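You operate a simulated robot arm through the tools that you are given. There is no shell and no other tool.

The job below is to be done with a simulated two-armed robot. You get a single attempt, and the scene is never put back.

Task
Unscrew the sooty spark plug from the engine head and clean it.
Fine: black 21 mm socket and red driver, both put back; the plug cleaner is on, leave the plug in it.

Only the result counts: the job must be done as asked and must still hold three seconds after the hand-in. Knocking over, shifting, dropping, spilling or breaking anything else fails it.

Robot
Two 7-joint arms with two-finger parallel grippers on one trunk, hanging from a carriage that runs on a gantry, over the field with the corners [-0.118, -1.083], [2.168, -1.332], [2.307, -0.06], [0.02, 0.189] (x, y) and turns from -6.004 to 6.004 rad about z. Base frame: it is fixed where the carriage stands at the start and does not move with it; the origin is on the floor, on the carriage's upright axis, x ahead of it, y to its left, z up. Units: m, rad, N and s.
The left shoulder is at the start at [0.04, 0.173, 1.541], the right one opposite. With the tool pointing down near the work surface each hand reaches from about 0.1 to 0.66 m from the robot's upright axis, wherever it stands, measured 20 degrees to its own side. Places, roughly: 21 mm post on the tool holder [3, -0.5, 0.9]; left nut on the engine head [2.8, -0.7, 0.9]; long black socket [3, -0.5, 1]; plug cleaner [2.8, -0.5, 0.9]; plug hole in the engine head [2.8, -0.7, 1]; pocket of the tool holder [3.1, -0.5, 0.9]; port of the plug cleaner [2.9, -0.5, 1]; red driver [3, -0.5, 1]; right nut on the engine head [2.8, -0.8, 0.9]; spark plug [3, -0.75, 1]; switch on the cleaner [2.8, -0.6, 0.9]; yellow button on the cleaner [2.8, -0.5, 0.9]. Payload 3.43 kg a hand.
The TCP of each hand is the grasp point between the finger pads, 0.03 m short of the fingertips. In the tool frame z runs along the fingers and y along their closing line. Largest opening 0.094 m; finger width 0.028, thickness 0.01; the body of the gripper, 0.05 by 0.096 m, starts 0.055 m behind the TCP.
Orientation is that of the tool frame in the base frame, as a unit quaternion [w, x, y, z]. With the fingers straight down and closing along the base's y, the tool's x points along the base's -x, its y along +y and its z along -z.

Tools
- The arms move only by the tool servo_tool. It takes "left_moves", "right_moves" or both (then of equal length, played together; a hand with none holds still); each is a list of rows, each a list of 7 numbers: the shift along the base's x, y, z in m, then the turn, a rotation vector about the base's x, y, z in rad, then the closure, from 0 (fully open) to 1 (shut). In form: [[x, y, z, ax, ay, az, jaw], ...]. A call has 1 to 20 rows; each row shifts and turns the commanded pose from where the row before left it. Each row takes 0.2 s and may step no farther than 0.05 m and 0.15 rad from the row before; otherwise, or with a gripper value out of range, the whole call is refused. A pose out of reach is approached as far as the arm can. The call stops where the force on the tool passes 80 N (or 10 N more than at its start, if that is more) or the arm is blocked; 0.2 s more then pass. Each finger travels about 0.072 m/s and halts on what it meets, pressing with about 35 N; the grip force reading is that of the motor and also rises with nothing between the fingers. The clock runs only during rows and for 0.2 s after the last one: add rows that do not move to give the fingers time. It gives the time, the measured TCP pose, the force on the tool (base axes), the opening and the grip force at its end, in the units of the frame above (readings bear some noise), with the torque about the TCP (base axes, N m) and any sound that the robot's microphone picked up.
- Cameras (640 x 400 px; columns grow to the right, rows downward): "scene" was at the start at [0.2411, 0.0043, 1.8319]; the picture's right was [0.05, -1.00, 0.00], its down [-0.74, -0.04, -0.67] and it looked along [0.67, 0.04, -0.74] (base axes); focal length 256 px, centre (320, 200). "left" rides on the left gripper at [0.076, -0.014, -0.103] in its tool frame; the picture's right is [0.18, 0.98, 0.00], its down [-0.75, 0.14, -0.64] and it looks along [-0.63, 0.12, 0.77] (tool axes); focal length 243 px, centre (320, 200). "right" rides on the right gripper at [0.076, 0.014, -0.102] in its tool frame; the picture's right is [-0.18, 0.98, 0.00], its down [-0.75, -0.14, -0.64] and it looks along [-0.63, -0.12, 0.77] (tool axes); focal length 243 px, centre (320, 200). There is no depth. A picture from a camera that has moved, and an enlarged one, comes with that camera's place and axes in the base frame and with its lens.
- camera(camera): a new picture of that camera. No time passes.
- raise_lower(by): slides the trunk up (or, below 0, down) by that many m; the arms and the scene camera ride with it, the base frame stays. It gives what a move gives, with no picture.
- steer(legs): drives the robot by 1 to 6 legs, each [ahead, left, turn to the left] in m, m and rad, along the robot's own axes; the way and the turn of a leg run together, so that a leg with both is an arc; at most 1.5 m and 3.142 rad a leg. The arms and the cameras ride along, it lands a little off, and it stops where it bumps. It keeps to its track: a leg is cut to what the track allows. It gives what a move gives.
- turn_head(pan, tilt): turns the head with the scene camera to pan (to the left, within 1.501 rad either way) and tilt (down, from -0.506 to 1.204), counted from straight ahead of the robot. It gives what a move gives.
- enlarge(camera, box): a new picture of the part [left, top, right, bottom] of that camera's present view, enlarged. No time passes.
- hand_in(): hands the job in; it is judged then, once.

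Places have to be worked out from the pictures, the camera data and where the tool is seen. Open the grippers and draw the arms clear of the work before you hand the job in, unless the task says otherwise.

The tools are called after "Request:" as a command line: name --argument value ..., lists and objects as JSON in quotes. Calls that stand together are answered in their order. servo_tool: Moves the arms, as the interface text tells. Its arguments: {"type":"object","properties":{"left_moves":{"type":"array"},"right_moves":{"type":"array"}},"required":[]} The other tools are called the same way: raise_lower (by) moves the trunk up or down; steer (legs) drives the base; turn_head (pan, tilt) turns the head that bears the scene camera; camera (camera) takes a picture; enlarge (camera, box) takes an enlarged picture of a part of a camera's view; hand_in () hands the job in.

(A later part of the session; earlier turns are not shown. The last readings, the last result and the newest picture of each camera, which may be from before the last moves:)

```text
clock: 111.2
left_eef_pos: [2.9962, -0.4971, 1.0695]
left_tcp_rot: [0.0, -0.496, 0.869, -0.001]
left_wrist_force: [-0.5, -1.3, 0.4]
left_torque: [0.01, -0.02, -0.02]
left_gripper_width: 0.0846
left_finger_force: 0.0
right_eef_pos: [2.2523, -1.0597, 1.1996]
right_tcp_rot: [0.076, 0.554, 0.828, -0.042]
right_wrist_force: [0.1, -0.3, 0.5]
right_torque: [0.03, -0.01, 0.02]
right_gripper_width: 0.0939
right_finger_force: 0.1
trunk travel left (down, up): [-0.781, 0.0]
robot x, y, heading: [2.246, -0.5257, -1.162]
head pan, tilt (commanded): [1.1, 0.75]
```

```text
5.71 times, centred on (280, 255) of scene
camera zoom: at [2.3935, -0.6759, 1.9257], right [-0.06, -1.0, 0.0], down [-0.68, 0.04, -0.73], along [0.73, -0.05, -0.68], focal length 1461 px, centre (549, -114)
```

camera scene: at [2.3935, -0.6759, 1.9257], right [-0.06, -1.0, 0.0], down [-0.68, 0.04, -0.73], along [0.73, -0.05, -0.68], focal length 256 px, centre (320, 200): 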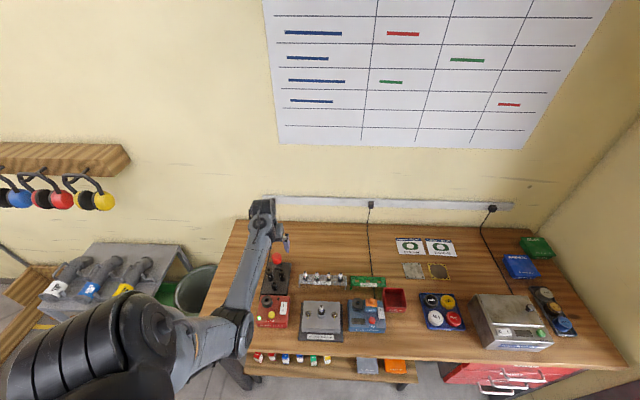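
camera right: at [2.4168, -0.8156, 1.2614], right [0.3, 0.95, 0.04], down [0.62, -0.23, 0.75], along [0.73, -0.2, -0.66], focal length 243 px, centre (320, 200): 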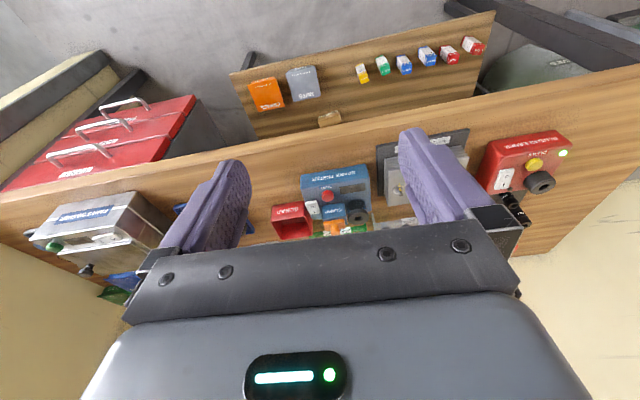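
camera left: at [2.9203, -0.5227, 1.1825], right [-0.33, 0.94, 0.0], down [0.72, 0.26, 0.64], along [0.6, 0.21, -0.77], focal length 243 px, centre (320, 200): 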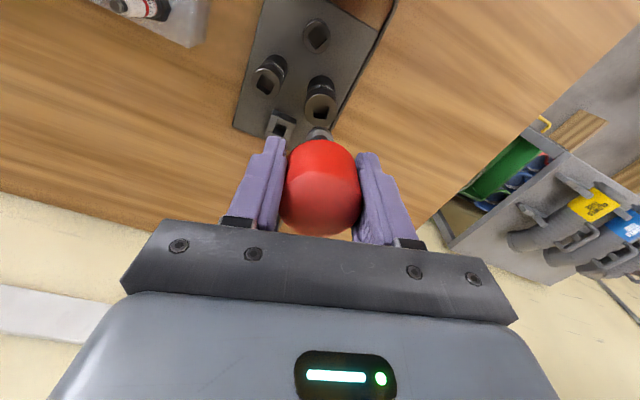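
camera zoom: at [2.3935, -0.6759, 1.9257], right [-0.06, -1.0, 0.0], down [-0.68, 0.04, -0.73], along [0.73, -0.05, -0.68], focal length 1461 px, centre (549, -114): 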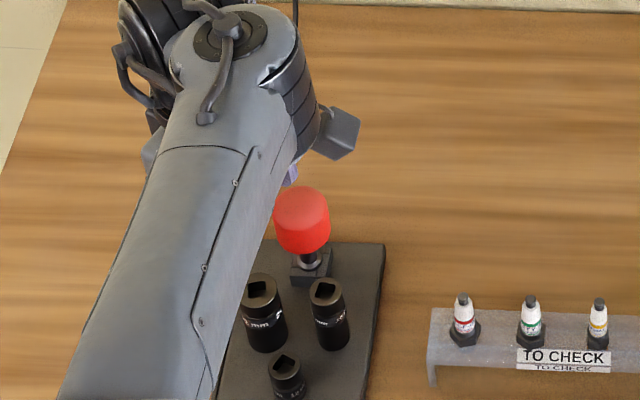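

The socket is ~2 mm from the tool axis. I correct by [-0.0018, -0.0007], narrow the jaws to 45 mm, and lower the trunk so the tips come level with the socket's top, then check clearances.

Request:
servo_tool --left_moves '[[-0.0009, -0.0004, 0, 0, 0, 0, 0.3], [-0.0009, -0.0003, 0, 0, 0, 0, 0.52], [0, 0, 0, 0, 0, 0, 0.52], [0, 0, 0, 0, 0, 0, 0.52]]'

Request:
raise_lower --by -0.065

Request:
camera --camera "left"

Request:
enlarge --camera "scene" --box '[245, 200, 315, 270]'

```text
clock: 112.2
left_eef_pos: [2.9931, -0.4983, 1.0692]
left_tcp_rot: [0.0, -0.496, 0.868, -0.001]
left_wrist_force: [-0.2, 0.1, 0.0]
left_torque: [0.01, -0.04, 0.01]
left_gripper_width: 0.045
left_finger_force: 0.0
right_eef_pos: [2.2533, -1.0591, 1.1996]
right_tcp_rot: [0.075, 0.554, 0.828, -0.043]
right_wrist_force: [0.2, 0.3, -0.6]
right_torque: [0.01, 0.0, 0.01]
right_gripper_width: 0.0941
right_finger_force: 0.1
trunk travel left (down, up): [-0.781, 0.0]
robot x, y, heading: [2.2467, -0.5286, -1.165]
head pan, tilt (commanded): [1.1, 0.75]
```

```text
clock: 113.2
left_eef_pos: [2.9945, -0.4969, 1.0046]
left_tcp_rot: [0.001, -0.495, 0.869, -0.001]
left_wrist_force: [-0.4, -0.2, -0.6]
left_torque: [-0.01, -0.01, 0.0]
left_gripper_width: 0.0451
left_finger_force: 0.1
right_eef_pos: [2.253, -1.0578, 1.1333]
right_tcp_rot: [0.075, 0.554, 0.828, -0.042]
right_wrist_force: [0.2, 0.9, 0.5]
right_torque: [0.0, 0.01, -0.01]
right_gripper_width: 0.0937
right_finger_force: 0.1
trunk travel left (down, up): [-0.716, 0.065]
robot x, y, heading: [2.2445, -0.5232, -1.16]
head pan, tilt (commanded): [1.1, 0.75]
```

```text
taken
camera left: at [2.9663, -0.5701, 1.1072], right [-0.94, 0.34, 0.0], down [0.26, 0.72, 0.64], along [0.22, 0.6, -0.77], focal length 243 px, centre (320, 200)
```

left: 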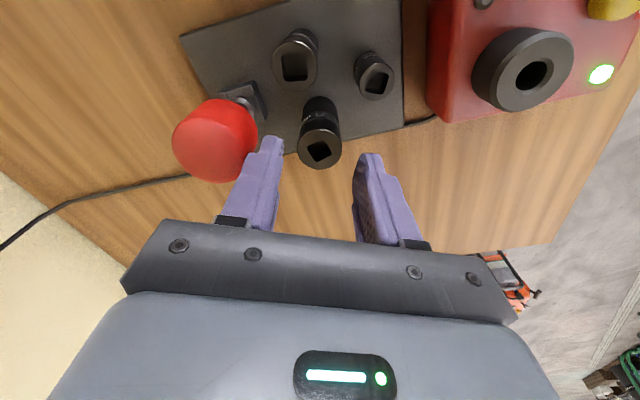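

```text
5.71 times, centred on (280, 235) of scene
camera zoom: at [2.3935, -0.676, 1.8608], right [-0.06, -1.0, 0.0], down [-0.68, 0.04, -0.73], along [0.73, -0.05, -0.68], focal length 1461 px, centre (549, 0)
```

zoom: 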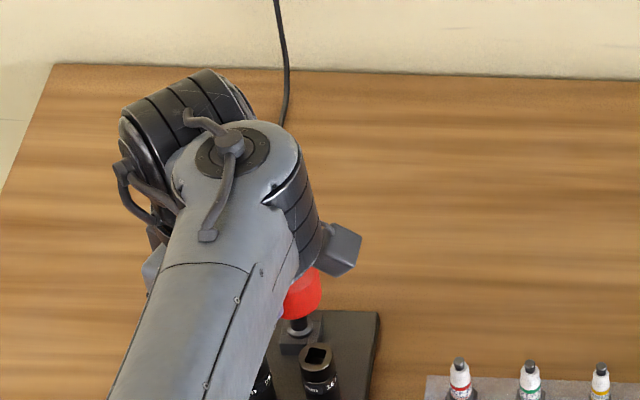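

I zoom to check the gap between the left finger and the red knob before lowering further.

Request:
enlarge --camera "left" --box '[170, 80, 410, 230]'

```text
2.67 times, centred on (290, 155) of left
camera zoom: at [2.9663, -0.5701, 1.1072], right [-0.94, 0.34, 0.0], down [0.26, 0.72, 0.64], along [0.22, 0.6, -0.77], focal length 647 px, centre (400, 320)
```

zoom: 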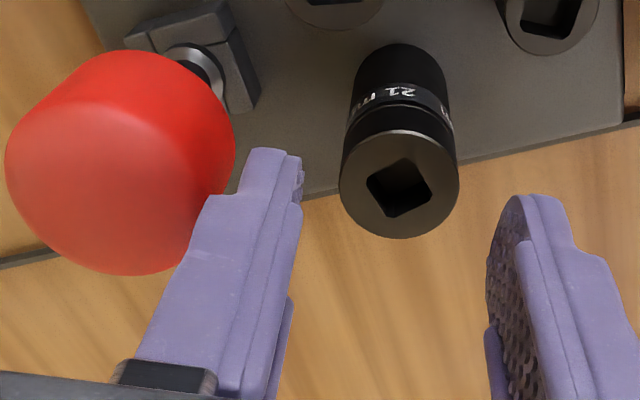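

The finger's thicker root would come within a millimetre of the knob, so this yaw is unsafe. I raise again and turn the hand to a closing line of about 20° (base), where both fingers have free space.

Request:
raise_lower --by 0.065

Request:
servo_tool --left_moves '[[0, 0, 0, 0, 0, -0.06, 0.52], [0, 0, 0, 0, 0, -0.1, 0.52], [0, 0, 0, 0, 0, -0.13, 0.52], [0, 0, 0, 0, 0, -0.13, 0.52], [0, 0, 0, 0, 0, -0.13, 0.52], [0, 0, 0, 0, 0, -0.13, 0.52], [0, 0, 0, 0, 0, -0.13, 0.52], [0, 0, 0, 0, 0, -0.13, 0.52], [0, 0, 0, 0, 0, -0.13, 0.52], [0, 0, 0, 0, 0, -0.13, 0.52], [0, 0, 0, 0, 0, -0.13, 0.52], [0, 0, 0, 0, 0, -0.13, 0.52], [0, 0, 0, 0, 0, -0.13, 0.52], [0, 0, 0, 0, 0, -0.13, 0.52], [0, 0, 0, 0, 0, -0.13, 0.52], [0, 0, 0, 0, 0, -0.13, 0.52], [0, 0, 0, 0, 0, -0.13, 0.52], [0, 0, 0, 0, 0, -0.1, 0.52], [0, 0, 0, 0, 0, -0.05, 0.52], [0, 0, 0, 0, 0, 0, 0.52]]'

Request:
camera --camera "left"

```text
clock: 114.2
left_eef_pos: [2.9939, -0.4965, 1.0683]
left_tcp_rot: [0.001, -0.496, 0.869, -0.001]
left_wrist_force: [-0.6, -0.8, -0.4]
left_torque: [0.01, 0.01, -0.01]
left_gripper_width: 0.0453
left_finger_force: 0.0
right_eef_pos: [2.2516, -1.0588, 1.1994]
right_tcp_rot: [0.076, 0.554, 0.828, -0.041]
right_wrist_force: [0.6, 0.2, -0.1]
right_torque: [0.01, -0.02, 0.01]
right_gripper_width: 0.0938
right_finger_force: 0.1
trunk travel left (down, up): [-0.781, 0.0]
robot x, y, heading: [2.2477, -0.5256, -1.165]
head pan, tilt (commanded): [1.1, 0.75]
```

```text
clock: 118.5
left_eef_pos: [2.9938, -0.4975, 1.0696]
left_tcp_rot: [0.0, 0.575, 0.818, -0.001]
left_wrist_force: [0.4, 0.7, 0.0]
left_torque: [0.0, 0.0, 0.02]
left_gripper_width: 0.0452
left_finger_force: 0.0
right_eef_pos: [2.2522, -1.0587, 1.1999]
right_tcp_rot: [0.076, 0.554, 0.828, -0.042]
right_wrist_force: [-0.2, -0.2, -0.2]
right_torque: [0.02, 0.01, -0.02]
right_gripper_width: 0.094
right_finger_force: 0.0
trunk travel left (down, up): [-0.781, 0.0]
robot x, y, heading: [2.2436, -0.5258, -1.161]
head pan, tilt (commanded): [1.1, 0.75]
```

```text
taken
camera left: at [2.954, -0.4306, 1.1723], right [0.86, 0.51, 0.0], down [0.39, -0.66, 0.64], along [0.32, -0.55, -0.77], focal length 243 px, centre (320, 200)
```

left: 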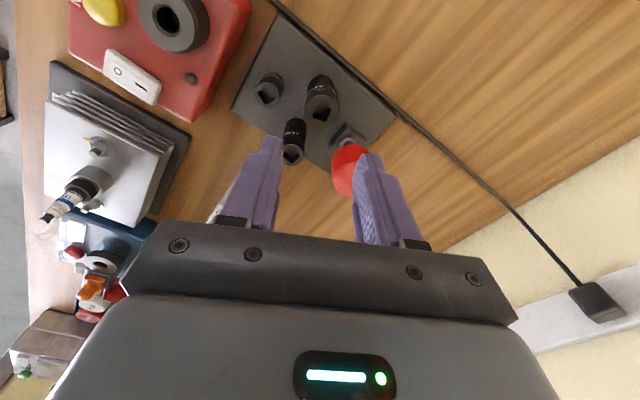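

Now the hand is turned with both fingers over free space. I enlarge to refine the socket's offset from the tool axis.

Request:
enlarge --camera "left" --box '[280, 70, 360, 150]'

```text
5.00 times, centred on (320, 110) of left
camera zoom: at [2.954, -0.4306, 1.1723], right [0.86, 0.51, 0.0], down [0.39, -0.66, 0.64], along [0.32, -0.55, -0.77], focal length 1213 px, centre (320, 650)
```

zoom: 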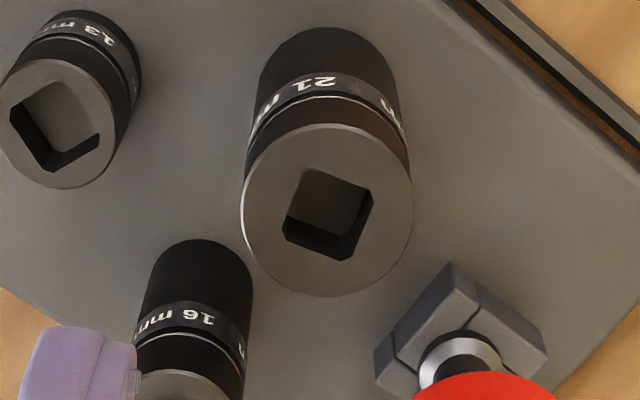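

Comparing this view with the previous one (hand turned 130°) cancels the camera bias (≈-3.6 px): the socket is at [2.9946, -0.4968]. I correct and lower the trunk 0.09 m, then check.

Request:
servo_tool --left_moves '[[0.0004, 0.0004, 0, 0, 0, 0, 0.52], [0.0004, 0.0003, 0, 0, 0, 0, 0.52], [0, 0, 0, 0, 0, 0, 0.52]]'

Request:
raise_lower --by -0.085

Request:
camera --camera "left"

Request:
enlarge --camera "left" --box '[200, 70, 440, 220]'

```text
clock: 119.2
left_eef_pos: [2.9948, -0.4965, 1.0684]
left_tcp_rot: [-0.001, 0.575, 0.818, -0.002]
left_wrist_force: [-0.3, 0.8, 0.1]
left_torque: [0.01, 0.01, 0.01]
left_gripper_width: 0.0451
left_finger_force: 0.1
right_eef_pos: [2.2521, -1.0593, 1.1994]
right_tcp_rot: [0.075, 0.554, 0.828, -0.042]
right_wrist_force: [-0.1, 0.2, -0.4]
right_torque: [0.0, -0.02, 0.04]
right_gripper_width: 0.094
right_finger_force: 0.0
trunk travel left (down, up): [-0.781, 0.0]
robot x, y, heading: [2.2468, -0.5208, -1.165]
head pan, tilt (commanded): [1.1, 0.75]
```

```text
clock: 120.5
left_eef_pos: [2.9953, -0.4973, 0.9837]
left_tcp_rot: [-0.001, 0.575, 0.818, -0.001]
left_wrist_force: [-0.3, -0.2, 0.0]
left_torque: [-0.01, 0.02, 0.0]
left_gripper_width: 0.0452
left_finger_force: 0.0
right_eef_pos: [2.2534, -1.0583, 1.1139]
right_tcp_rot: [0.075, 0.553, 0.828, -0.042]
right_wrist_force: [0.5, 0.1, -0.3]
right_torque: [-0.04, -0.02, 0.0]
right_gripper_width: 0.0941
right_finger_force: 0.1
trunk travel left (down, up): [-0.696, 0.085]
robot x, y, heading: [2.2464, -0.5242, -1.17]
head pan, tilt (commanded): [1.1, 0.75]
```

```text
taken
camera left: at [2.9549, -0.4301, 1.0873], right [0.86, 0.51, 0.0], down [0.39, -0.66, 0.64], along [0.32, -0.55, -0.77], focal length 243 px, centre (320, 200)
```

left: 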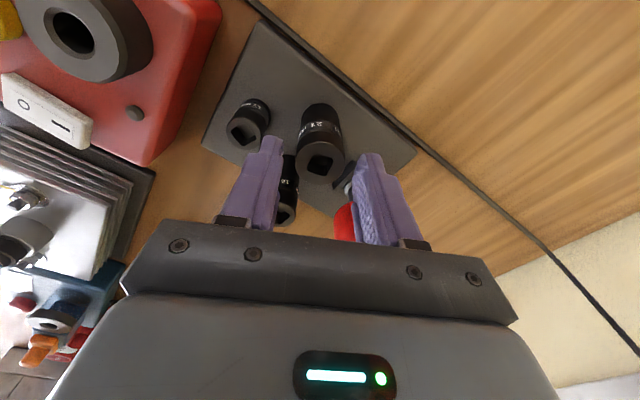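

```text
2.67 times, centred on (320, 145) of left
camera zoom: at [2.9549, -0.4301, 1.0873], right [0.86, 0.51, 0.0], down [0.39, -0.66, 0.64], along [0.32, -0.55, -0.77], focal length 647 px, centre (320, 347)
```

zoom: 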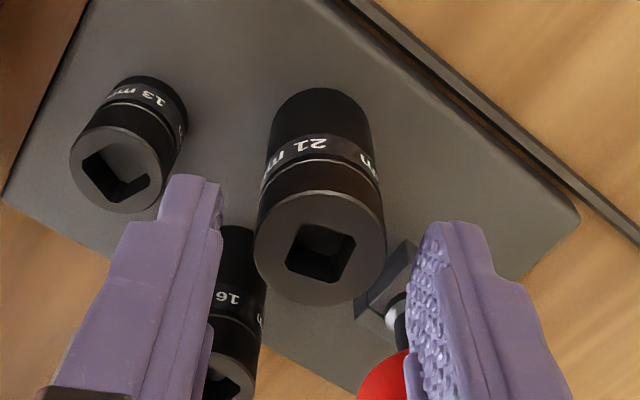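

Clearances are fine on all sides. I lower another 0.03 m and close on the socket.

Request:
raise_lower --by -0.03

Request:
servo_tool --left_moves '[[0, 0, 0, 0, 0, 0, 0.6], [0, 0, 0, 0, 0, 0, 0.65], [0, 0, 0, 0, 0, 0, 0.7], [0, 0, 0, 0, 0, 0, 0.8], [0, 0, 0, 0, 0, 0, 1], [0, 0, 0, 0, 0, 0, 1], [0, 0, 0, 0, 0, 0, 1]]'

Request:
enlarge --camera "left" --box '[200, 70, 440, 220]'

```text
clock: 121.2
left_eef_pos: [2.995, -0.4966, 0.955]
left_tcp_rot: [0.0, 0.575, 0.818, -0.001]
left_wrist_force: [0.7, 0.1, 0.2]
left_torque: [0.0, 0.01, -0.01]
left_gripper_width: 0.0453
left_finger_force: 0.1
right_eef_pos: [2.2524, -1.0587, 1.0854]
right_tcp_rot: [0.075, 0.553, 0.829, -0.042]
right_wrist_force: [0.4, 0.3, 0.6]
right_torque: [-0.02, 0.02, 0.02]
right_gripper_width: 0.0939
right_finger_force: 0.1
trunk travel left (down, up): [-0.666, 0.115]
robot x, y, heading: [2.2459, -0.5268, -1.166]
head pan, tilt (commanded): [1.1, 0.75]
```

```text
clock: 122.8
left_eef_pos: [2.9949, -0.497, 0.9528]
left_tcp_rot: [-0.001, 0.575, 0.818, -0.001]
left_wrist_force: [-0.8, 0.4, 1.5]
left_torque: [0.01, 0.0, 0.0]
left_gripper_width: 0.03
left_finger_force: 35.0
right_eef_pos: [2.2527, -1.0588, 1.0844]
right_tcp_rot: [0.076, 0.554, 0.828, -0.042]
right_wrist_force: [-0.9, 0.0, 0.2]
right_torque: [0.04, 0.01, -0.03]
right_gripper_width: 0.0938
right_finger_force: 0.0
trunk travel left (down, up): [-0.666, 0.115]
robot x, y, heading: [2.247, -0.5204, -1.162]
head pan, tilt (commanded): [1.1, 0.75]
```

```text
2.67 times, centred on (320, 145) of left
camera zoom: at [2.9548, -0.43, 1.0573], right [0.86, 0.51, 0.0], down [0.39, -0.66, 0.64], along [0.32, -0.55, -0.77], focal length 647 px, centre (320, 347)
```

zoom: 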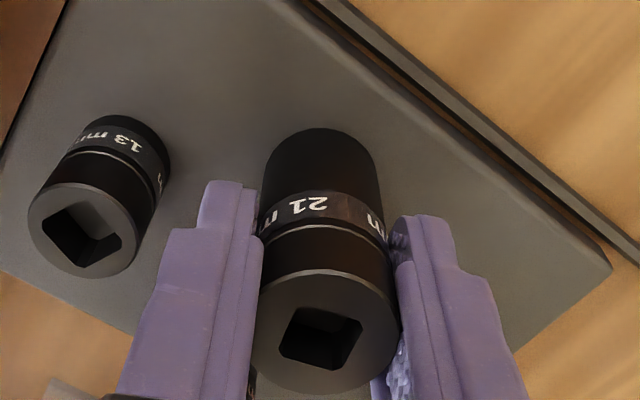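

The socket is gripped (30 mm, 35 N). I lift it off the post with the trunk and check it comes along.

Request:
raise_lower --by 0.115

Request:
enlarge --camera "left" --box '[200, 50, 440, 220]'

Request:
enlarge --camera "scene" --box '[245, 210, 325, 290]'

```text
clock: 124.3
left_eef_pos: [2.9947, -0.4962, 1.0689]
left_tcp_rot: [-0.001, 0.575, 0.818, -0.002]
left_wrist_force: [0.2, 0.8, -1.9]
left_torque: [-0.01, -0.03, 0.0]
left_gripper_width: 0.0297
left_finger_force: 34.7
right_eef_pos: [2.2515, -1.0578, 1.1993]
right_tcp_rot: [0.075, 0.553, 0.828, -0.042]
right_wrist_force: [0.4, 0.1, 0.2]
right_torque: [0.02, -0.01, -0.02]
right_gripper_width: 0.0941
right_finger_force: 0.0
trunk travel left (down, up): [-0.781, 0.0]
robot x, y, heading: [2.2438, -0.5249, -1.169]
head pan, tilt (commanded): [1.1, 0.75]
```

```text
2.35 times, centred on (320, 135) of left
camera zoom: at [2.9545, -0.4299, 1.1719], right [0.86, 0.51, 0.0], down [0.39, -0.66, 0.64], along [0.32, -0.55, -0.77], focal length 571 px, centre (320, 353)
```

zoom: 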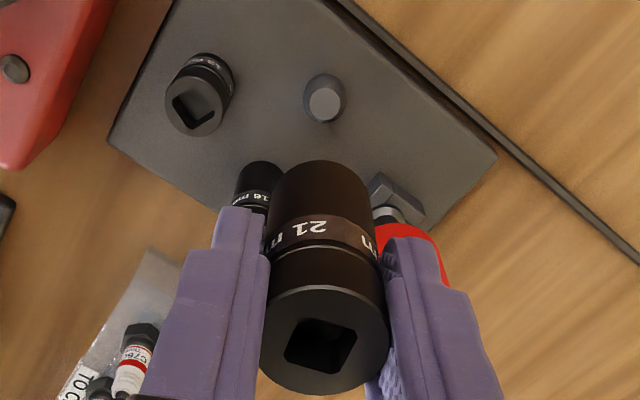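

```text
5.00 times, centred on (285, 250) of scene
camera zoom: at [2.3934, -0.6759, 1.9256], right [-0.06, -1.0, 0.0], down [-0.68, 0.04, -0.73], along [0.73, -0.05, -0.68], focal length 1279 px, centre (495, -50)
```

zoom: 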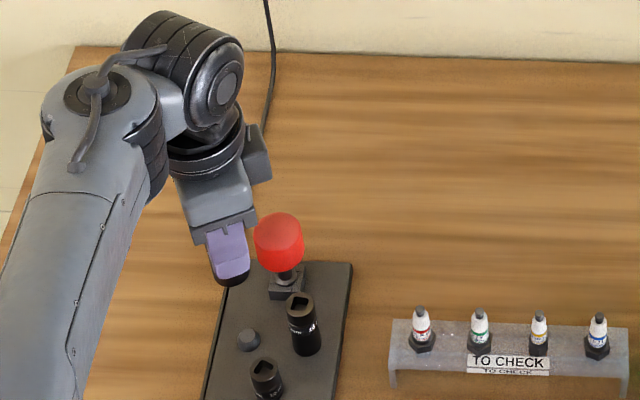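

The socket came off freely (its post is a short stub). The plug tip is at about [2.818, -0.7095, 0.996]. I raise a little and carry the socket toward the engine head, stopping ~3 cm short to look.

Request:
servo_tool --left_moves '[[0, 0, 0.008, 0, 0, 0, 1], [0, 0, 0.012, 0, 0, 0, 1], [-0.004, -0.004, 0.01, 0, 0, 0, 1], [-0.01, -0.01, 0.003, 0, 0, 0, 1], [-0.015, -0.015, 0, 0, 0, 0, 1], [-0.018, -0.018, 0, 0, 0, 0, 1], [-0.018, -0.018, 0, 0, 0, 0, 1], [-0.018, -0.018, 0, 0, 0, 0, 1], [-0.018, -0.018, 0, 0, 0, 0, 1], [-0.018, -0.018, 0, 0, 0, 0, 1], [-0.018, -0.018, 0, 0, 0, 0, 1], [-0.018, -0.018, 0, 0, 0, 0, 1], [-0.015, -0.015, 0, 0, 0, 0, 1], [-0.01, -0.01, 0, 0, 0, 0, 1], [-0.007, -0.005, 0, 0, 0, 0, 1], [0, 0, 0, 0, 0, 0, 1]]'

Request:
camera --camera "left"

Request:
camera --camera "scene"

```text
clock: 127.7
left_eef_pos: [2.8086, -0.6823, 1.102]
left_tcp_rot: [-0.001, 0.575, 0.818, -0.002]
left_wrist_force: [-0.2, -0.1, -2.1]
left_torque: [-0.02, 0.0, -0.01]
left_gripper_width: 0.0298
left_finger_force: 35.6
right_eef_pos: [2.2508, -1.06, 1.2004]
right_tcp_rot: [0.075, 0.554, 0.828, -0.043]
right_wrist_force: [-0.6, 0.1, -0.3]
right_torque: [-0.02, -0.04, -0.01]
right_gripper_width: 0.0941
right_finger_force: 0.1
trunk travel left (down, up): [-0.781, 0.0]
robot x, y, heading: [2.2451, -0.5221, -1.164]
head pan, tilt (commanded): [1.1, 0.75]
```

```text
taken
camera left: at [2.7675, -0.6148, 1.2058], right [0.86, 0.51, 0.0], down [0.39, -0.66, 0.64], along [0.32, -0.55, -0.77], focal length 243 px, centre (320, 200)
```

left: 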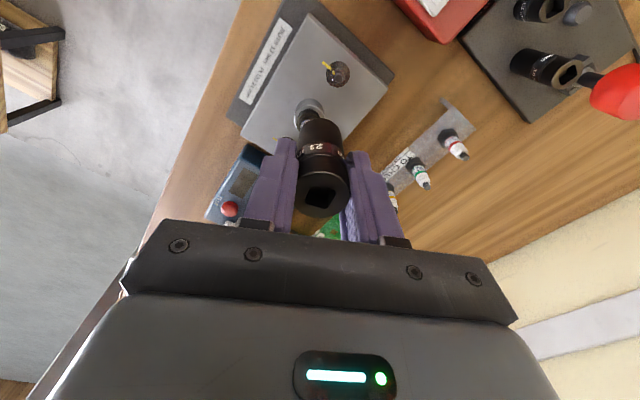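

```text
taken
camera scene: at [2.3934, -0.6759, 1.9257], right [-0.06, -1.0, 0.0], down [-0.68, 0.04, -0.73], along [0.73, -0.05, -0.68], focal length 256 px, centre (320, 200)
```

scene: 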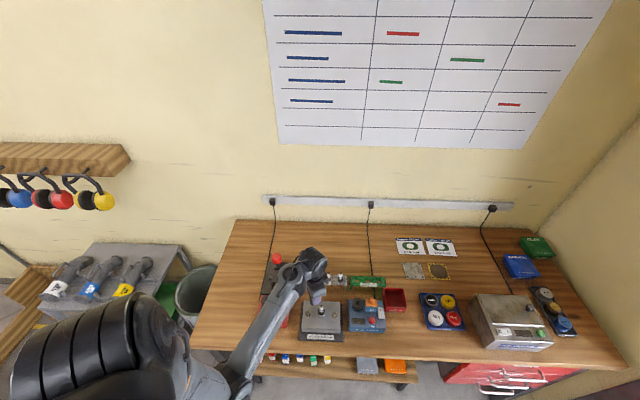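

I enlarge both views around the socket and plug.

Request:
enlarge --camera "left" --box '[250, 40, 390, 180]'

Request:
enlarge --camera "scene" --box '[290, 270, 350, 345]'

```text
2.86 times, centred on (320, 110) of left
camera zoom: at [2.7675, -0.6148, 1.2058], right [0.86, 0.51, 0.0], down [0.39, -0.66, 0.64], along [0.32, -0.55, -0.77], focal length 693 px, centre (320, 457)
```

zoom: 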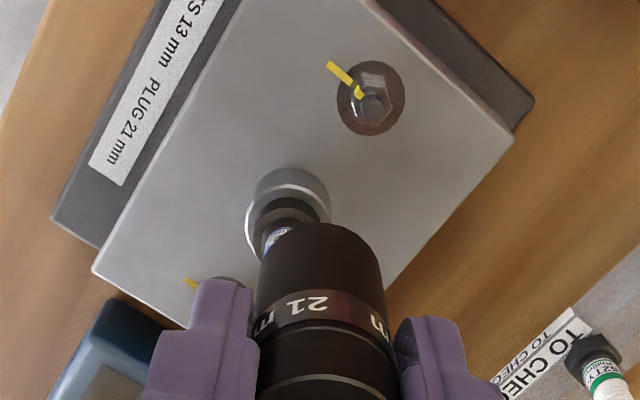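

```text
5.33 times, centred on (320, 308) of scene
camera zoom: at [2.3934, -0.6759, 1.9257], right [-0.06, -1.0, 0.0], down [-0.68, 0.04, -0.73], along [0.73, -0.05, -0.68], focal length 1364 px, centre (320, -373)
```

zoom: 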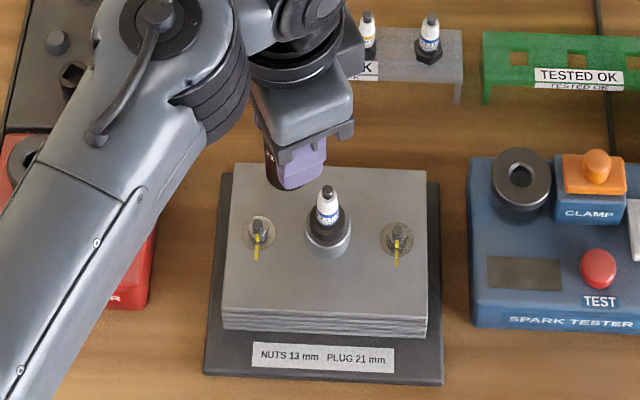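

I zoom strongly on the plug and its seat to see the hexagon's height and orientation.

Request:
enlarge --camera "scene" --box '[312, 300, 332, 325]'

Request:
enlarge --camera "left" --box '[295, 90, 335, 130]'

```text
16.00 times, centred on (322, 312) of scene
camera zoom: at [2.3934, -0.6759, 1.9257], right [-0.06, -1.0, 0.0], down [-0.68, 0.04, -0.73], along [0.73, -0.05, -0.68], focal length 4092 px, centre (288, -1600)
```

zoom: 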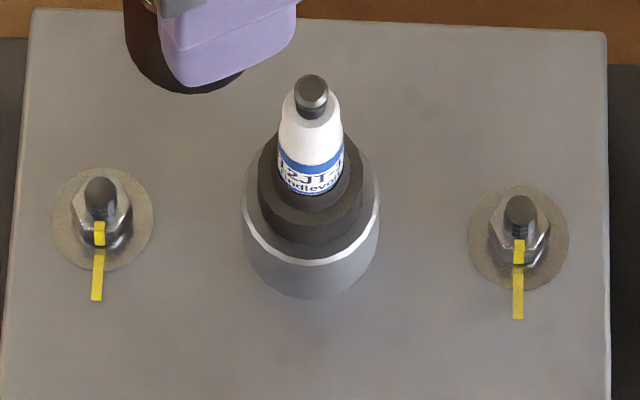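

```text
10.00 times, centred on (315, 110) of left
camera zoom: at [2.7675, -0.6148, 1.2058], right [0.86, 0.51, 0.0], down [0.39, -0.66, 0.64], along [0.32, -0.55, -0.77], focal length 2426 px, centre (370, 1100)
```

zoom: 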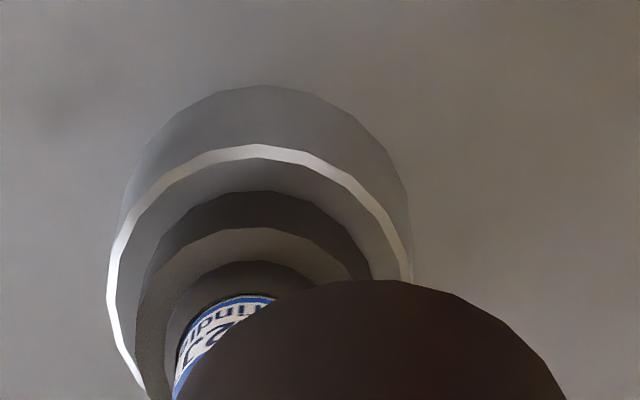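

The plug axis is near [2.8095, -0.708]; its tip is at z≈1.012 and the socket bottom is now ~1.038. I rotate the hand so the fingers stand left/right (scene camera can then see between them) and move over the plug.

Request:
servo_tool --left_moves '[[0, 0, 0.002, 0, 0, 0.06, 1], [0, 0, 0.002, 0, 0, 0.11, 1], [0, -0.002, 0, 0, 0, 0.12, 1], [0, -0.003, 0, 0, 0, 0.12, 1], [0, -0.004, 0, 0, 0, 0.12, 1], [0.001, -0.005, 0, 0, 0, 0.12, 1], [0, -0.005, 0, 0, 0, 0.12, 1], [0, -0.004, 0, 0, 0, 0.12, 1], [0, -0.003, 0, 0, 0, 0.12, 1], [0, 0, 0, 0, 0, 0.08, 1], [0, 0, 0, 0, 0, 0.03, 1], [0, 0, 0, 0, 0, 0, 1]]'

Request:
enlarge --camera "left" --box '[260, 60, 380, 180]'

Request:
enlarge --camera "scene" --box '[295, 270, 345, 330]'

```text
clock: 130.3
left_eef_pos: [2.8088, -0.7087, 1.1053]
left_tcp_rot: [0.0, 0.052, 0.999, -0.001]
left_wrist_force: [-0.2, 0.1, -1.4]
left_torque: [0.01, -0.02, -0.01]
left_gripper_width: 0.0296
left_finger_force: 35.0
right_eef_pos: [2.2521, -1.0596, 1.1995]
right_tcp_rot: [0.076, 0.554, 0.828, -0.043]
right_wrist_force: [0.8, 0.0, 0.1]
right_torque: [0.0, 0.03, -0.01]
right_gripper_width: 0.0941
right_finger_force: 0.0
trunk travel left (down, up): [-0.781, 0.0]
robot x, y, heading: [2.2464, -0.5284, -1.166]
head pan, tilt (commanded): [1.1, 0.75]
```

```text
3.33 times, centred on (320, 120) of left
camera zoom: at [2.7305, -0.714, 1.209], right [-0.08, 1.0, 0.0], down [0.76, 0.06, 0.64], along [0.64, 0.05, -0.77], focal length 809 px, centre (320, 467)
```

zoom: 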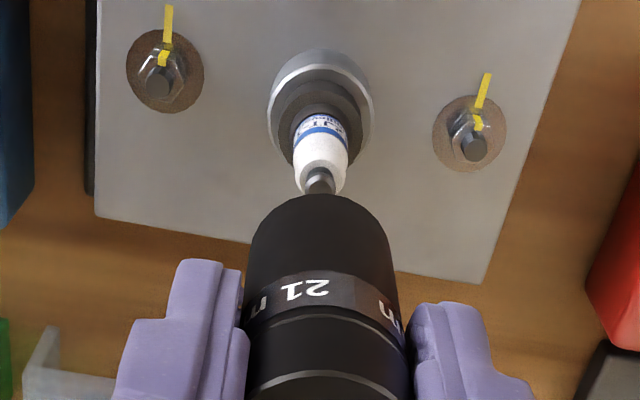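

```text
6.67 times, centred on (320, 300) of scene
camera zoom: at [2.3934, -0.6759, 1.9257], right [-0.06, -1.0, 0.0], down [-0.68, 0.04, -0.73], along [0.73, -0.05, -0.68], focal length 1705 px, centre (320, -467)
```

zoom: 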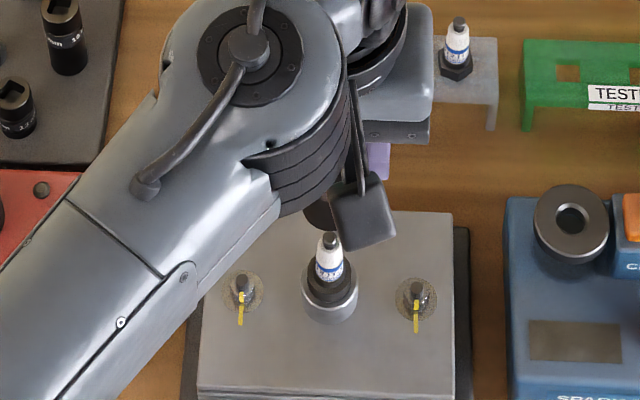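

The left view shows the plug centred under the socket within ~0.5 mm both ways. I lower 40 mm so the socket swallows the plug's tip, watching force.

Request:
servo_tool --left_moves '[[0, 0, -0.003, 0, 0, 0, 1], [0, 0, -0.005, 0, 0, 0, 1], [0, 0, -0.006, 0, 0, 0, 1], [0, 0, -0.006, 0, 0, 0, 1], [0, 0, -0.006, 0, 0, 0, 1], [0, 0, -0.006, 0, 0, 0, 1], [0, 0, -0.005, 0, 0, 0, 1], [0, 0, -0.003, 0, 0, 0, 1], [0, 0, 0, 0, 0, 0, 1]]'

Request:
enlarge --camera "left" --box '[270, 60, 370, 160]'

Request:
enlarge --camera "scene" --box '[295, 280, 345, 340]'

```text
clock: 132.3
left_eef_pos: [2.8103, -0.7086, 1.0664]
left_tcp_rot: [0.0, 0.053, 0.999, -0.002]
left_wrist_force: [0.5, 0.6, -1.8]
left_torque: [-0.02, 0.0, -0.03]
left_gripper_width: 0.0298
left_finger_force: 35.2
right_eef_pos: [2.2537, -1.0591, 1.1998]
right_tcp_rot: [0.075, 0.554, 0.828, -0.041]
right_wrist_force: [-1.0, 0.0, 0.2]
right_torque: [0.0, 0.01, 0.02]
right_gripper_width: 0.0941
right_finger_force: 0.0
trunk travel left (down, up): [-0.781, 0.0]
robot x, y, heading: [2.2461, -0.5191, -1.165]
head pan, tilt (commanded): [1.1, 0.75]
```

```text
4.00 times, centred on (320, 110) of left
camera zoom: at [2.7305, -0.7139, 1.169], right [-0.08, 1.0, 0.0], down [0.76, 0.06, 0.64], along [0.64, 0.05, -0.77], focal length 970 px, centre (320, 560)
```

zoom: 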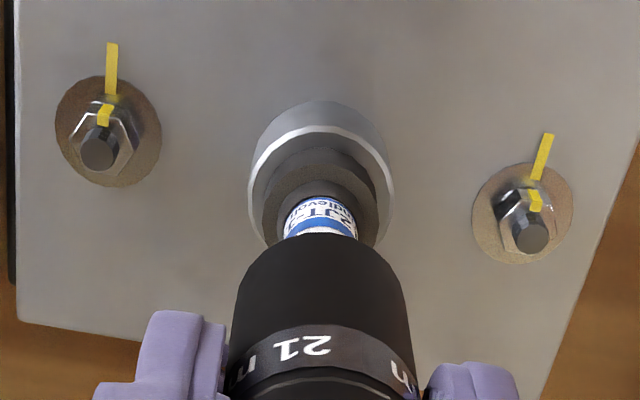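

```text
6.67 times, centred on (320, 310) of scene
camera zoom: at [2.3934, -0.6759, 1.9257], right [-0.06, -1.0, 0.0], down [-0.68, 0.04, -0.73], along [0.73, -0.05, -0.68], focal length 1705 px, centre (320, -533)
```

zoom: 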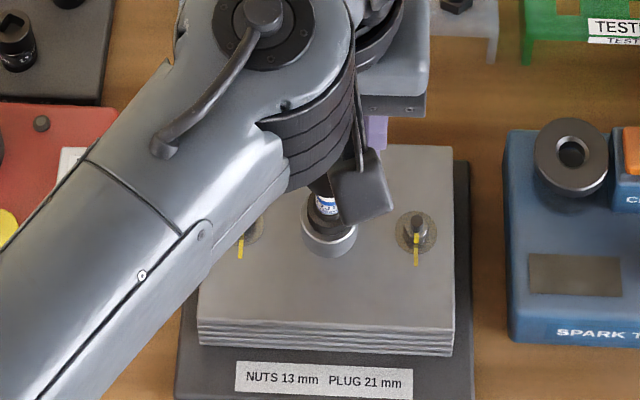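

Well aligned. I zoom in on the hexagon to see its orientation before descending onto it.

Request:
enlarge --camera "left" --box '[298, 82, 342, 126]'

```text
9.09 times, centred on (320, 104) of left
camera zoom: at [2.7305, -0.7139, 1.169], right [-0.08, 1.0, 0.0], down [0.76, 0.06, 0.64], along [0.64, 0.05, -0.77], focal length 2206 px, centre (320, 1073)
```

zoom: 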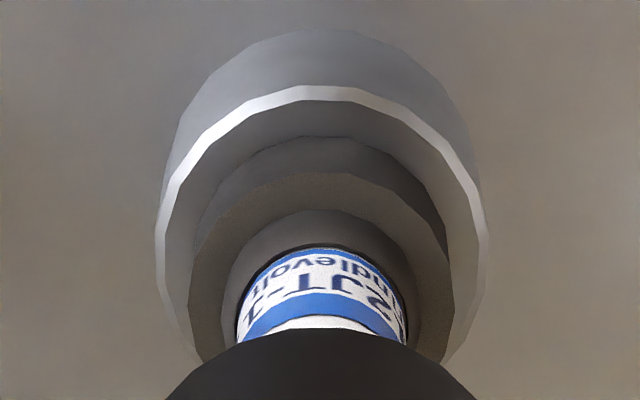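

The base of the plug shows stepped collars inside the boss. I lower slowly to feel where the socket seats.

Request:
servo_tool --left_moves '[[0, 0, -0.003, 0, 0, 0, 1], [0, 0, -0.004, 0, 0, 0, 1], [0, 0, -0.004, 0, 0, 0, 1], [0, 0, -0.004, 0, 0, 0, 1], [0, 0, -0.004, 0, 0, 0, 1], [0, 0, -0.004, 0, 0, 0, 1], [0, 0, -0.003, 0, 0, 0, 1], [0, 0, -0.002, 0, 0, 0, 1], [0, 0, -0.002, 0, 0, 0, 1], [0, 0, 0, 0, 0, 0, 1]]'

Request:
enlarge --camera "left" --box '[280, 80, 360, 160]'

```text
clock: 134.5
left_eef_pos: [2.8102, -0.7082, 1.0355]
left_tcp_rot: [0.0, 0.052, 0.999, -0.001]
left_wrist_force: [-0.7, -0.2, -1.7]
left_torque: [0.01, 0.01, 0.01]
left_gripper_width: 0.03
left_finger_force: 35.0
right_eef_pos: [2.2532, -1.0586, 1.2003]
right_tcp_rot: [0.076, 0.554, 0.828, -0.042]
right_wrist_force: [0.0, 0.5, 0.9]
right_torque: [0.02, -0.01, 0.02]
right_gripper_width: 0.0942
right_finger_force: 0.0
trunk travel left (down, up): [-0.781, 0.0]
robot x, y, heading: [2.2469, -0.5273, -1.169]
head pan, tilt (commanded): [1.1, 0.75]
```

```text
5.00 times, centred on (320, 120) of left
camera zoom: at [2.7304, -0.714, 1.1391], right [-0.08, 1.0, 0.0], down [0.76, 0.06, 0.64], along [0.64, 0.05, -0.77], focal length 1213 px, centre (320, 600)
```

zoom: 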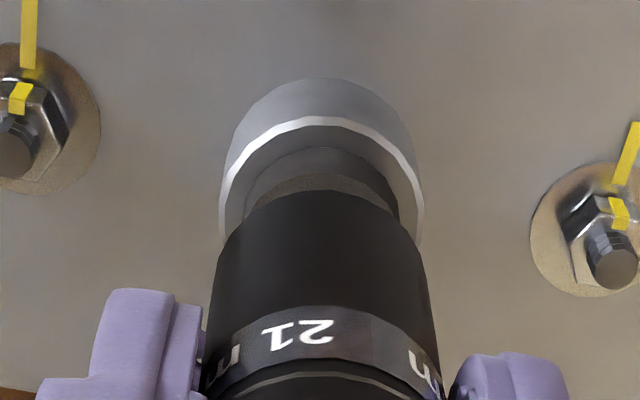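

Still free. I shift +0.4 mm in y and continue down in 1.5 mm steps.

Request:
servo_tool --left_moves '[[0, 0.0004, -0.001, 0, 0, 0, 1], [0, 0, -0.0015, 0, 0, 0, 1], [0, 0, -0.0015, 0, 0, 0, 1], [0, 0, -0.0015, 0, 0, 0, 1], [0, 0, -0.0015, 0, 0, 0, 1], [0, 0, -0.0015, 0, 0, 0, 1], [0, 0, -0.0015, 0, 0, 0, 1], [0, 0, 0, 0, 0, 0, 1]]'

Request:
enlarge --camera "left" --box '[280, 80, 360, 160]'

```text
clock: 136.3
left_eef_pos: [2.8086, -0.7078, 1.0263]
left_tcp_rot: [0.0, 0.051, 0.999, -0.002]
left_wrist_force: [-0.4, 0.6, -1.2]
left_torque: [-0.01, -0.01, 0.03]
left_gripper_width: 0.0301
left_finger_force: 34.4
right_eef_pos: [2.2526, -1.0605, 1.1987]
right_tcp_rot: [0.076, 0.554, 0.828, -0.042]
right_wrist_force: [-0.8, -0.4, 0.5]
right_torque: [0.01, -0.02, -0.02]
right_gripper_width: 0.0941
right_finger_force: 0.0
trunk travel left (down, up): [-0.781, 0.0]
robot x, y, heading: [2.2447, -0.5235, -1.166]
head pan, tilt (commanded): [1.1, 0.75]
```

```text
5.00 times, centred on (320, 120) of left
camera zoom: at [2.7305, -0.7135, 1.1289], right [-0.08, 1.0, 0.0], down [0.76, 0.06, 0.64], along [0.64, 0.05, -0.77], focal length 1213 px, centre (320, 600)
```

zoom: 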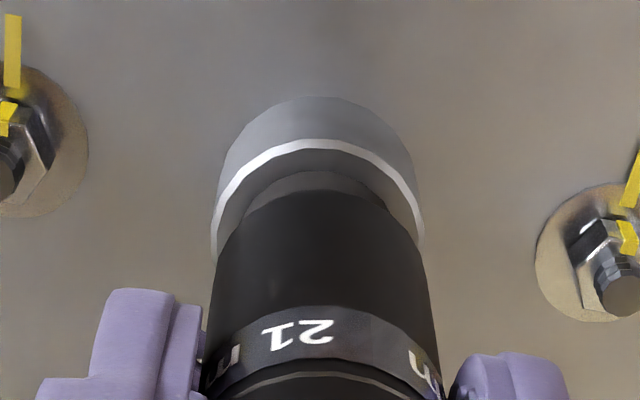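

Still free; continue down slowly.

Request:
servo_tool --left_moves '[[0, 0, -0.0015, 0, 0, 0, 1], [0, 0, -0.0015, 0, 0, 0, 1], [0, 0, -0.0015, 0, 0, 0, 1], [0, 0, -0.0015, 0, 0, 0, 1], [0, 0, -0.0015, 0, 0, 0, 1], [0, 0, -0.0015, 0, 0, 0, 1], [0, 0, 0, 0, 0, 0, 1]]'

Request:
enlarge --camera "left" --box '[280, 80, 360, 160]'

```text
clock: 137.9
left_eef_pos: [2.8096, -0.7072, 1.0164]
left_tcp_rot: [0.001, 0.052, 0.999, -0.002]
left_wrist_force: [0.5, -0.4, -2.4]
left_torque: [0.04, 0.03, -0.01]
left_gripper_width: 0.0299
left_finger_force: 34.9
right_eef_pos: [2.252, -1.0587, 1.1999]
right_tcp_rot: [0.076, 0.554, 0.828, -0.042]
right_wrist_force: [0.2, -0.4, -0.4]
right_torque: [0.0, -0.02, 0.0]
right_gripper_width: 0.094
right_finger_force: 0.1
trunk travel left (down, up): [-0.781, 0.0]
robot x, y, heading: [2.2452, -0.5234, -1.163]
head pan, tilt (commanded): [1.1, 0.75]
```

```text
5.00 times, centred on (320, 120) of left
camera zoom: at [2.7305, -0.7133, 1.1202], right [-0.08, 1.0, 0.0], down [0.76, 0.06, 0.64], along [0.64, 0.05, -0.77], focal length 1213 px, centre (320, 600)
```

zoom: 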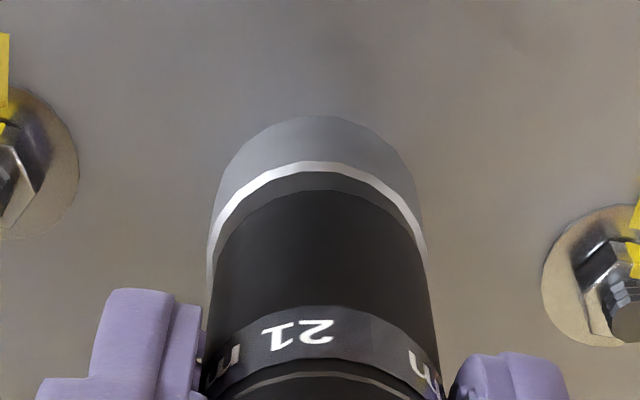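

Still free at 1.0164; the socket is about to meet the boss or hex. Continue in 1.5 mm steps.

Request:
servo_tool --left_moves '[[0, 0, -0.0015, 0, 0, 0, 1], [0, 0, -0.0015, 0, 0, 0, 1], [0, 0, -0.0015, 0, 0, 0, 1], [0, 0, -0.0015, 0, 0, 0, 1], [0, 0, 0, 0, 0, 0, 1]]'

Request:
enlarge --camera "left" --box '[280, 80, 360, 160]'

```text
clock: 139.1
left_eef_pos: [2.8115, -0.7084, 1.0126]
left_tcp_rot: [0.001, 0.052, 0.999, -0.001]
left_wrist_force: [-5.5, 2.6, 28.8]
left_torque: [0.12, 0.22, -0.03]
left_gripper_width: 0.0302
left_finger_force: 34.6
right_eef_pos: [2.2533, -1.0591, 1.2006]
right_tcp_rot: [0.076, 0.554, 0.828, -0.042]
right_wrist_force: [-0.5, -0.2, -0.5]
right_torque: [0.0, -0.01, 0.0]
right_gripper_width: 0.0939
right_finger_force: 0.0
trunk travel left (down, up): [-0.781, 0.0]
robot x, y, heading: [2.2401, -0.5233, -1.161]
head pan, tilt (commanded): [1.1, 0.75]
```

```text
5.00 times, centred on (320, 120) of left
camera zoom: at [2.7324, -0.7141, 1.1156], right [-0.08, 1.0, 0.0], down [0.76, 0.06, 0.64], along [0.64, 0.05, -0.77], focal length 1213 px, centre (320, 600)
```

zoom: 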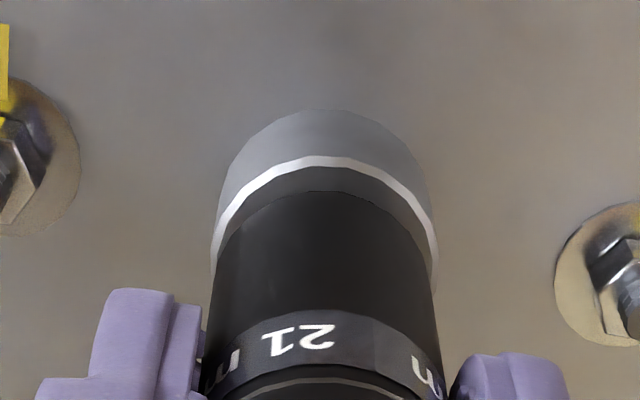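

Contact at z≈1.0126 with ~29 N: probably on the hex's top, unaligned. I ease off a bit and turn slowly counter-clockwise with light pressure to find the hex.

Request:
servo_tool --left_moves '[[0, 0, 0.0012, 0, 0, 0, 1], [0, 0, 0, 0, 0, 0.03, 1], [0, 0, 0, 0, 0, 0.04, 1], [0, 0, 0, 0, 0, 0.04, 1], [0, 0, 0, 0, 0, 0.04, 1], [0, 0, 0, 0, 0, 0, 1]]'

```text
clock: 140.5
left_eef_pos: [2.8097, -0.7065, 1.0133]
left_tcp_rot: [0.0, -0.024, 1.0, -0.002]
left_wrist_force: [2.8, -0.8, 7.8]
left_torque: [-0.03, -0.01, 0.01]
left_gripper_width: 0.0299
left_finger_force: 35.2
right_eef_pos: [2.2544, -1.0594, 1.1984]
right_tcp_rot: [0.076, 0.553, 0.829, -0.042]
right_wrist_force: [0.0, 0.3, -0.1]
right_torque: [0.0, 0.05, -0.01]
right_gripper_width: 0.0939
right_finger_force: 0.1
trunk travel left (down, up): [-0.781, 0.0]
robot x, y, heading: [2.2457, -0.522, -1.162]
head pan, tilt (commanded): [1.1, 0.75]
```

No engagement yet (10 N, no torque). Continue turning with slight extra pressure.

Request:
servo_tool --left_moves '[[0, 0, -0.0005, 0, 0, 0.04, 1], [0, 0, -0.0003, 0, 0, 0.04, 1], [0, 0, 0, 0, 0, 0.04, 1], [0, 0, 0, 0, 0, 0.04, 1], [0, 0, 0, 0, 0, 0, 1]]'

```text
clock: 141.7
left_eef_pos: [2.8115, -0.709, 1.0124]
left_tcp_rot: [0.001, -0.103, 0.995, -0.002]
left_wrist_force: [-3.6, 2.9, 25.6]
left_torque: [0.02, 0.06, -0.02]
left_gripper_width: 0.0299
left_finger_force: 35.1
right_eef_pos: [2.2542, -1.0585, 1.1996]
right_tcp_rot: [0.076, 0.554, 0.828, -0.041]
right_wrist_force: [0.1, -0.2, 0.5]
right_torque: [-0.02, -0.02, -0.02]
right_gripper_width: 0.094
right_finger_force: 0.0
trunk travel left (down, up): [-0.781, 0.0]
robot x, y, heading: [2.245, -0.5221, -1.162]
head pan, tilt (commanded): [1.1, 0.75]
```

Turned 0.31 rad so far without catching. Continue turning.

Request:
servo_tool --left_moves '[[0, 0, 0, 0, 0, 0.05, 1], [0, 0, 0, 0, 0, 0.05, 1], [0, 0, 0, 0, 0, 0.05, 1], [0, 0, 0, 0, 0, 0.05, 1], [0, 0, 0, 0, 0, 0.05, 1], [0, 0, 0, 0, 0, 0, 1]]'

Request:
enlarge --camera "left" --box '[280, 80, 360, 160]'

```text
clock: 143.1
left_eef_pos: [2.811, -0.7087, 1.0118]
left_tcp_rot: [0.0, -0.225, 0.974, -0.002]
left_wrist_force: [-0.4, 3.1, 23.5]
left_torque: [0.09, 0.15, 0.02]
left_gripper_width: 0.03
left_finger_force: 34.5
right_eef_pos: [2.2544, -1.0573, 1.1999]
right_tcp_rot: [0.075, 0.554, 0.828, -0.042]
right_wrist_force: [0.1, -0.5, -0.4]
right_torque: [0.01, -0.01, 0.01]
right_gripper_width: 0.094
right_finger_force: 0.1
trunk travel left (down, up): [-0.781, 0.0]
robot x, y, heading: [2.2423, -0.522, -1.16]
head pan, tilt (commanded): [1.1, 0.75]
```

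```text
5.00 times, centred on (320, 120) of left
camera zoom: at [2.7473, -0.7539, 1.1154], right [-0.6, 0.8, 0.0], down [0.61, 0.46, 0.64], along [0.52, 0.38, -0.77], focal length 1213 px, centre (320, 600)
```

zoom: 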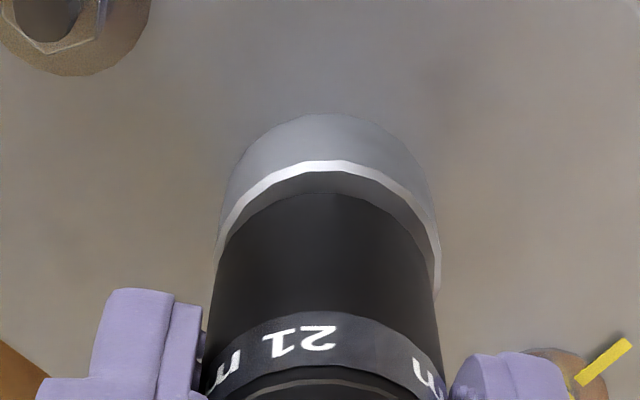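

The socket bottom seems to rest on top of the plug's hexagon, ~8 mm above the boss. Centring looks good from two yaw angles, so I keep turning with light pressure to find the flats.

Request:
servo_tool --left_moves '[[0, 0, 0, 0, 0, 0.05, 1], [0, 0, 0, 0, 0, 0.05, 1], [0, 0, 0, 0, 0, 0.05, 1], [0, 0, 0, 0, 0, 0.05, 1], [0, 0, 0, 0, 0, 0.05, 1], [0, 0, 0, 0, 0, 0.05, 1], [0, 0, 0, 0, 0, 0, 1]]'

```text
clock: 144.7
left_eef_pos: [2.8112, -0.7073, 1.012]
left_tcp_rot: [0.001, -0.369, 0.93, -0.002]
left_wrist_force: [0.2, 1.5, 20.3]
left_torque: [0.02, 0.08, 0.03]
left_gripper_width: 0.0296
left_finger_force: 34.8
right_eef_pos: [2.2531, -1.0583, 1.1999]
right_tcp_rot: [0.076, 0.554, 0.828, -0.042]
right_wrist_force: [0.0, 0.6, -0.9]
right_torque: [0.02, 0.01, -0.01]
right_gripper_width: 0.0937
right_finger_force: 0.0
trunk travel left (down, up): [-0.781, 0.0]
robot x, y, heading: [2.2498, -0.5245, -1.165]
head pan, tilt (commanded): [1.1, 0.75]
```

0.86 rad so far, still on top. I continue past 60° total.

Request:
servo_tool --left_moves '[[0, 0, 0, 0, 0, 0.05, 1], [0, 0, 0, 0, 0, 0.05, 1], [0, 0, 0, 0, 0, 0.05, 1], [0, 0, 0, 0, 0, 0.05, 1], [0, 0, 0, 0, 0, 0.05, 1], [0, 0, 0, 0, 0, 0.05, 1], [0, 0, 0, 0, 0, 0, 1]]'

Request:
enlarge --camera "left" --box '[270, 80, 370, 180]'

Request:
enlarge --camera "scene" --box '[295, 270, 345, 330]'

```text
clock: 146.3
left_eef_pos: [2.8103, -0.7074, 1.0135]
left_tcp_rot: [0.0, -0.504, 0.864, -0.001]
left_wrist_force: [-0.9, 3.0, 20.6]
left_torque: [0.15, 0.13, -0.03]
left_gripper_width: 0.0299
left_finger_force: 34.7
right_eef_pos: [2.2541, -1.0588, 1.1995]
right_tcp_rot: [0.076, 0.553, 0.828, -0.042]
right_wrist_force: [-0.4, 1.0, 0.4]
right_torque: [0.02, -0.01, 0.04]
right_gripper_width: 0.0939
right_finger_force: 0.0
trunk travel left (down, up): [-0.781, 0.0]
robot x, y, heading: [2.2411, -0.5212, -1.167]
head pan, tilt (commanded): [1.1, 0.75]
```

```text
4.00 times, centred on (320, 130) of left
camera zoom: at [2.7837, -0.7806, 1.1153], right [-0.95, 0.32, 0.0], down [0.25, 0.73, 0.64], along [0.21, 0.61, -0.77], focal length 970 px, centre (320, 480)
```

zoom: 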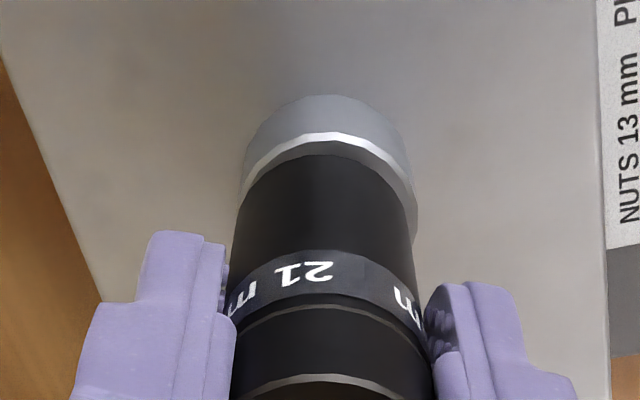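

```text
6.67 times, centred on (320, 300) of scene
camera zoom: at [2.3938, -0.6759, 1.9259], right [-0.06, -1.0, 0.0], down [-0.68, 0.04, -0.73], along [0.73, -0.05, -0.68], focal length 1705 px, centre (320, -467)
```

zoom: 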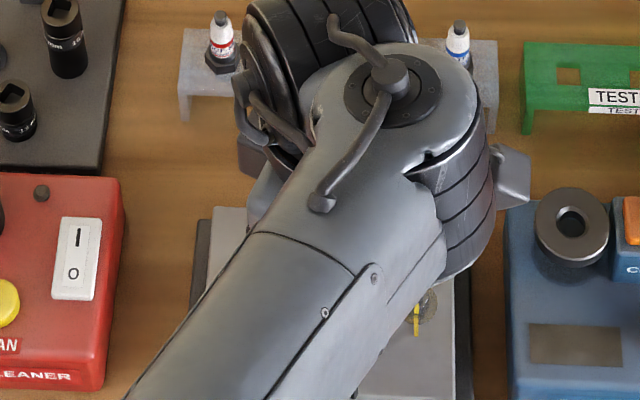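

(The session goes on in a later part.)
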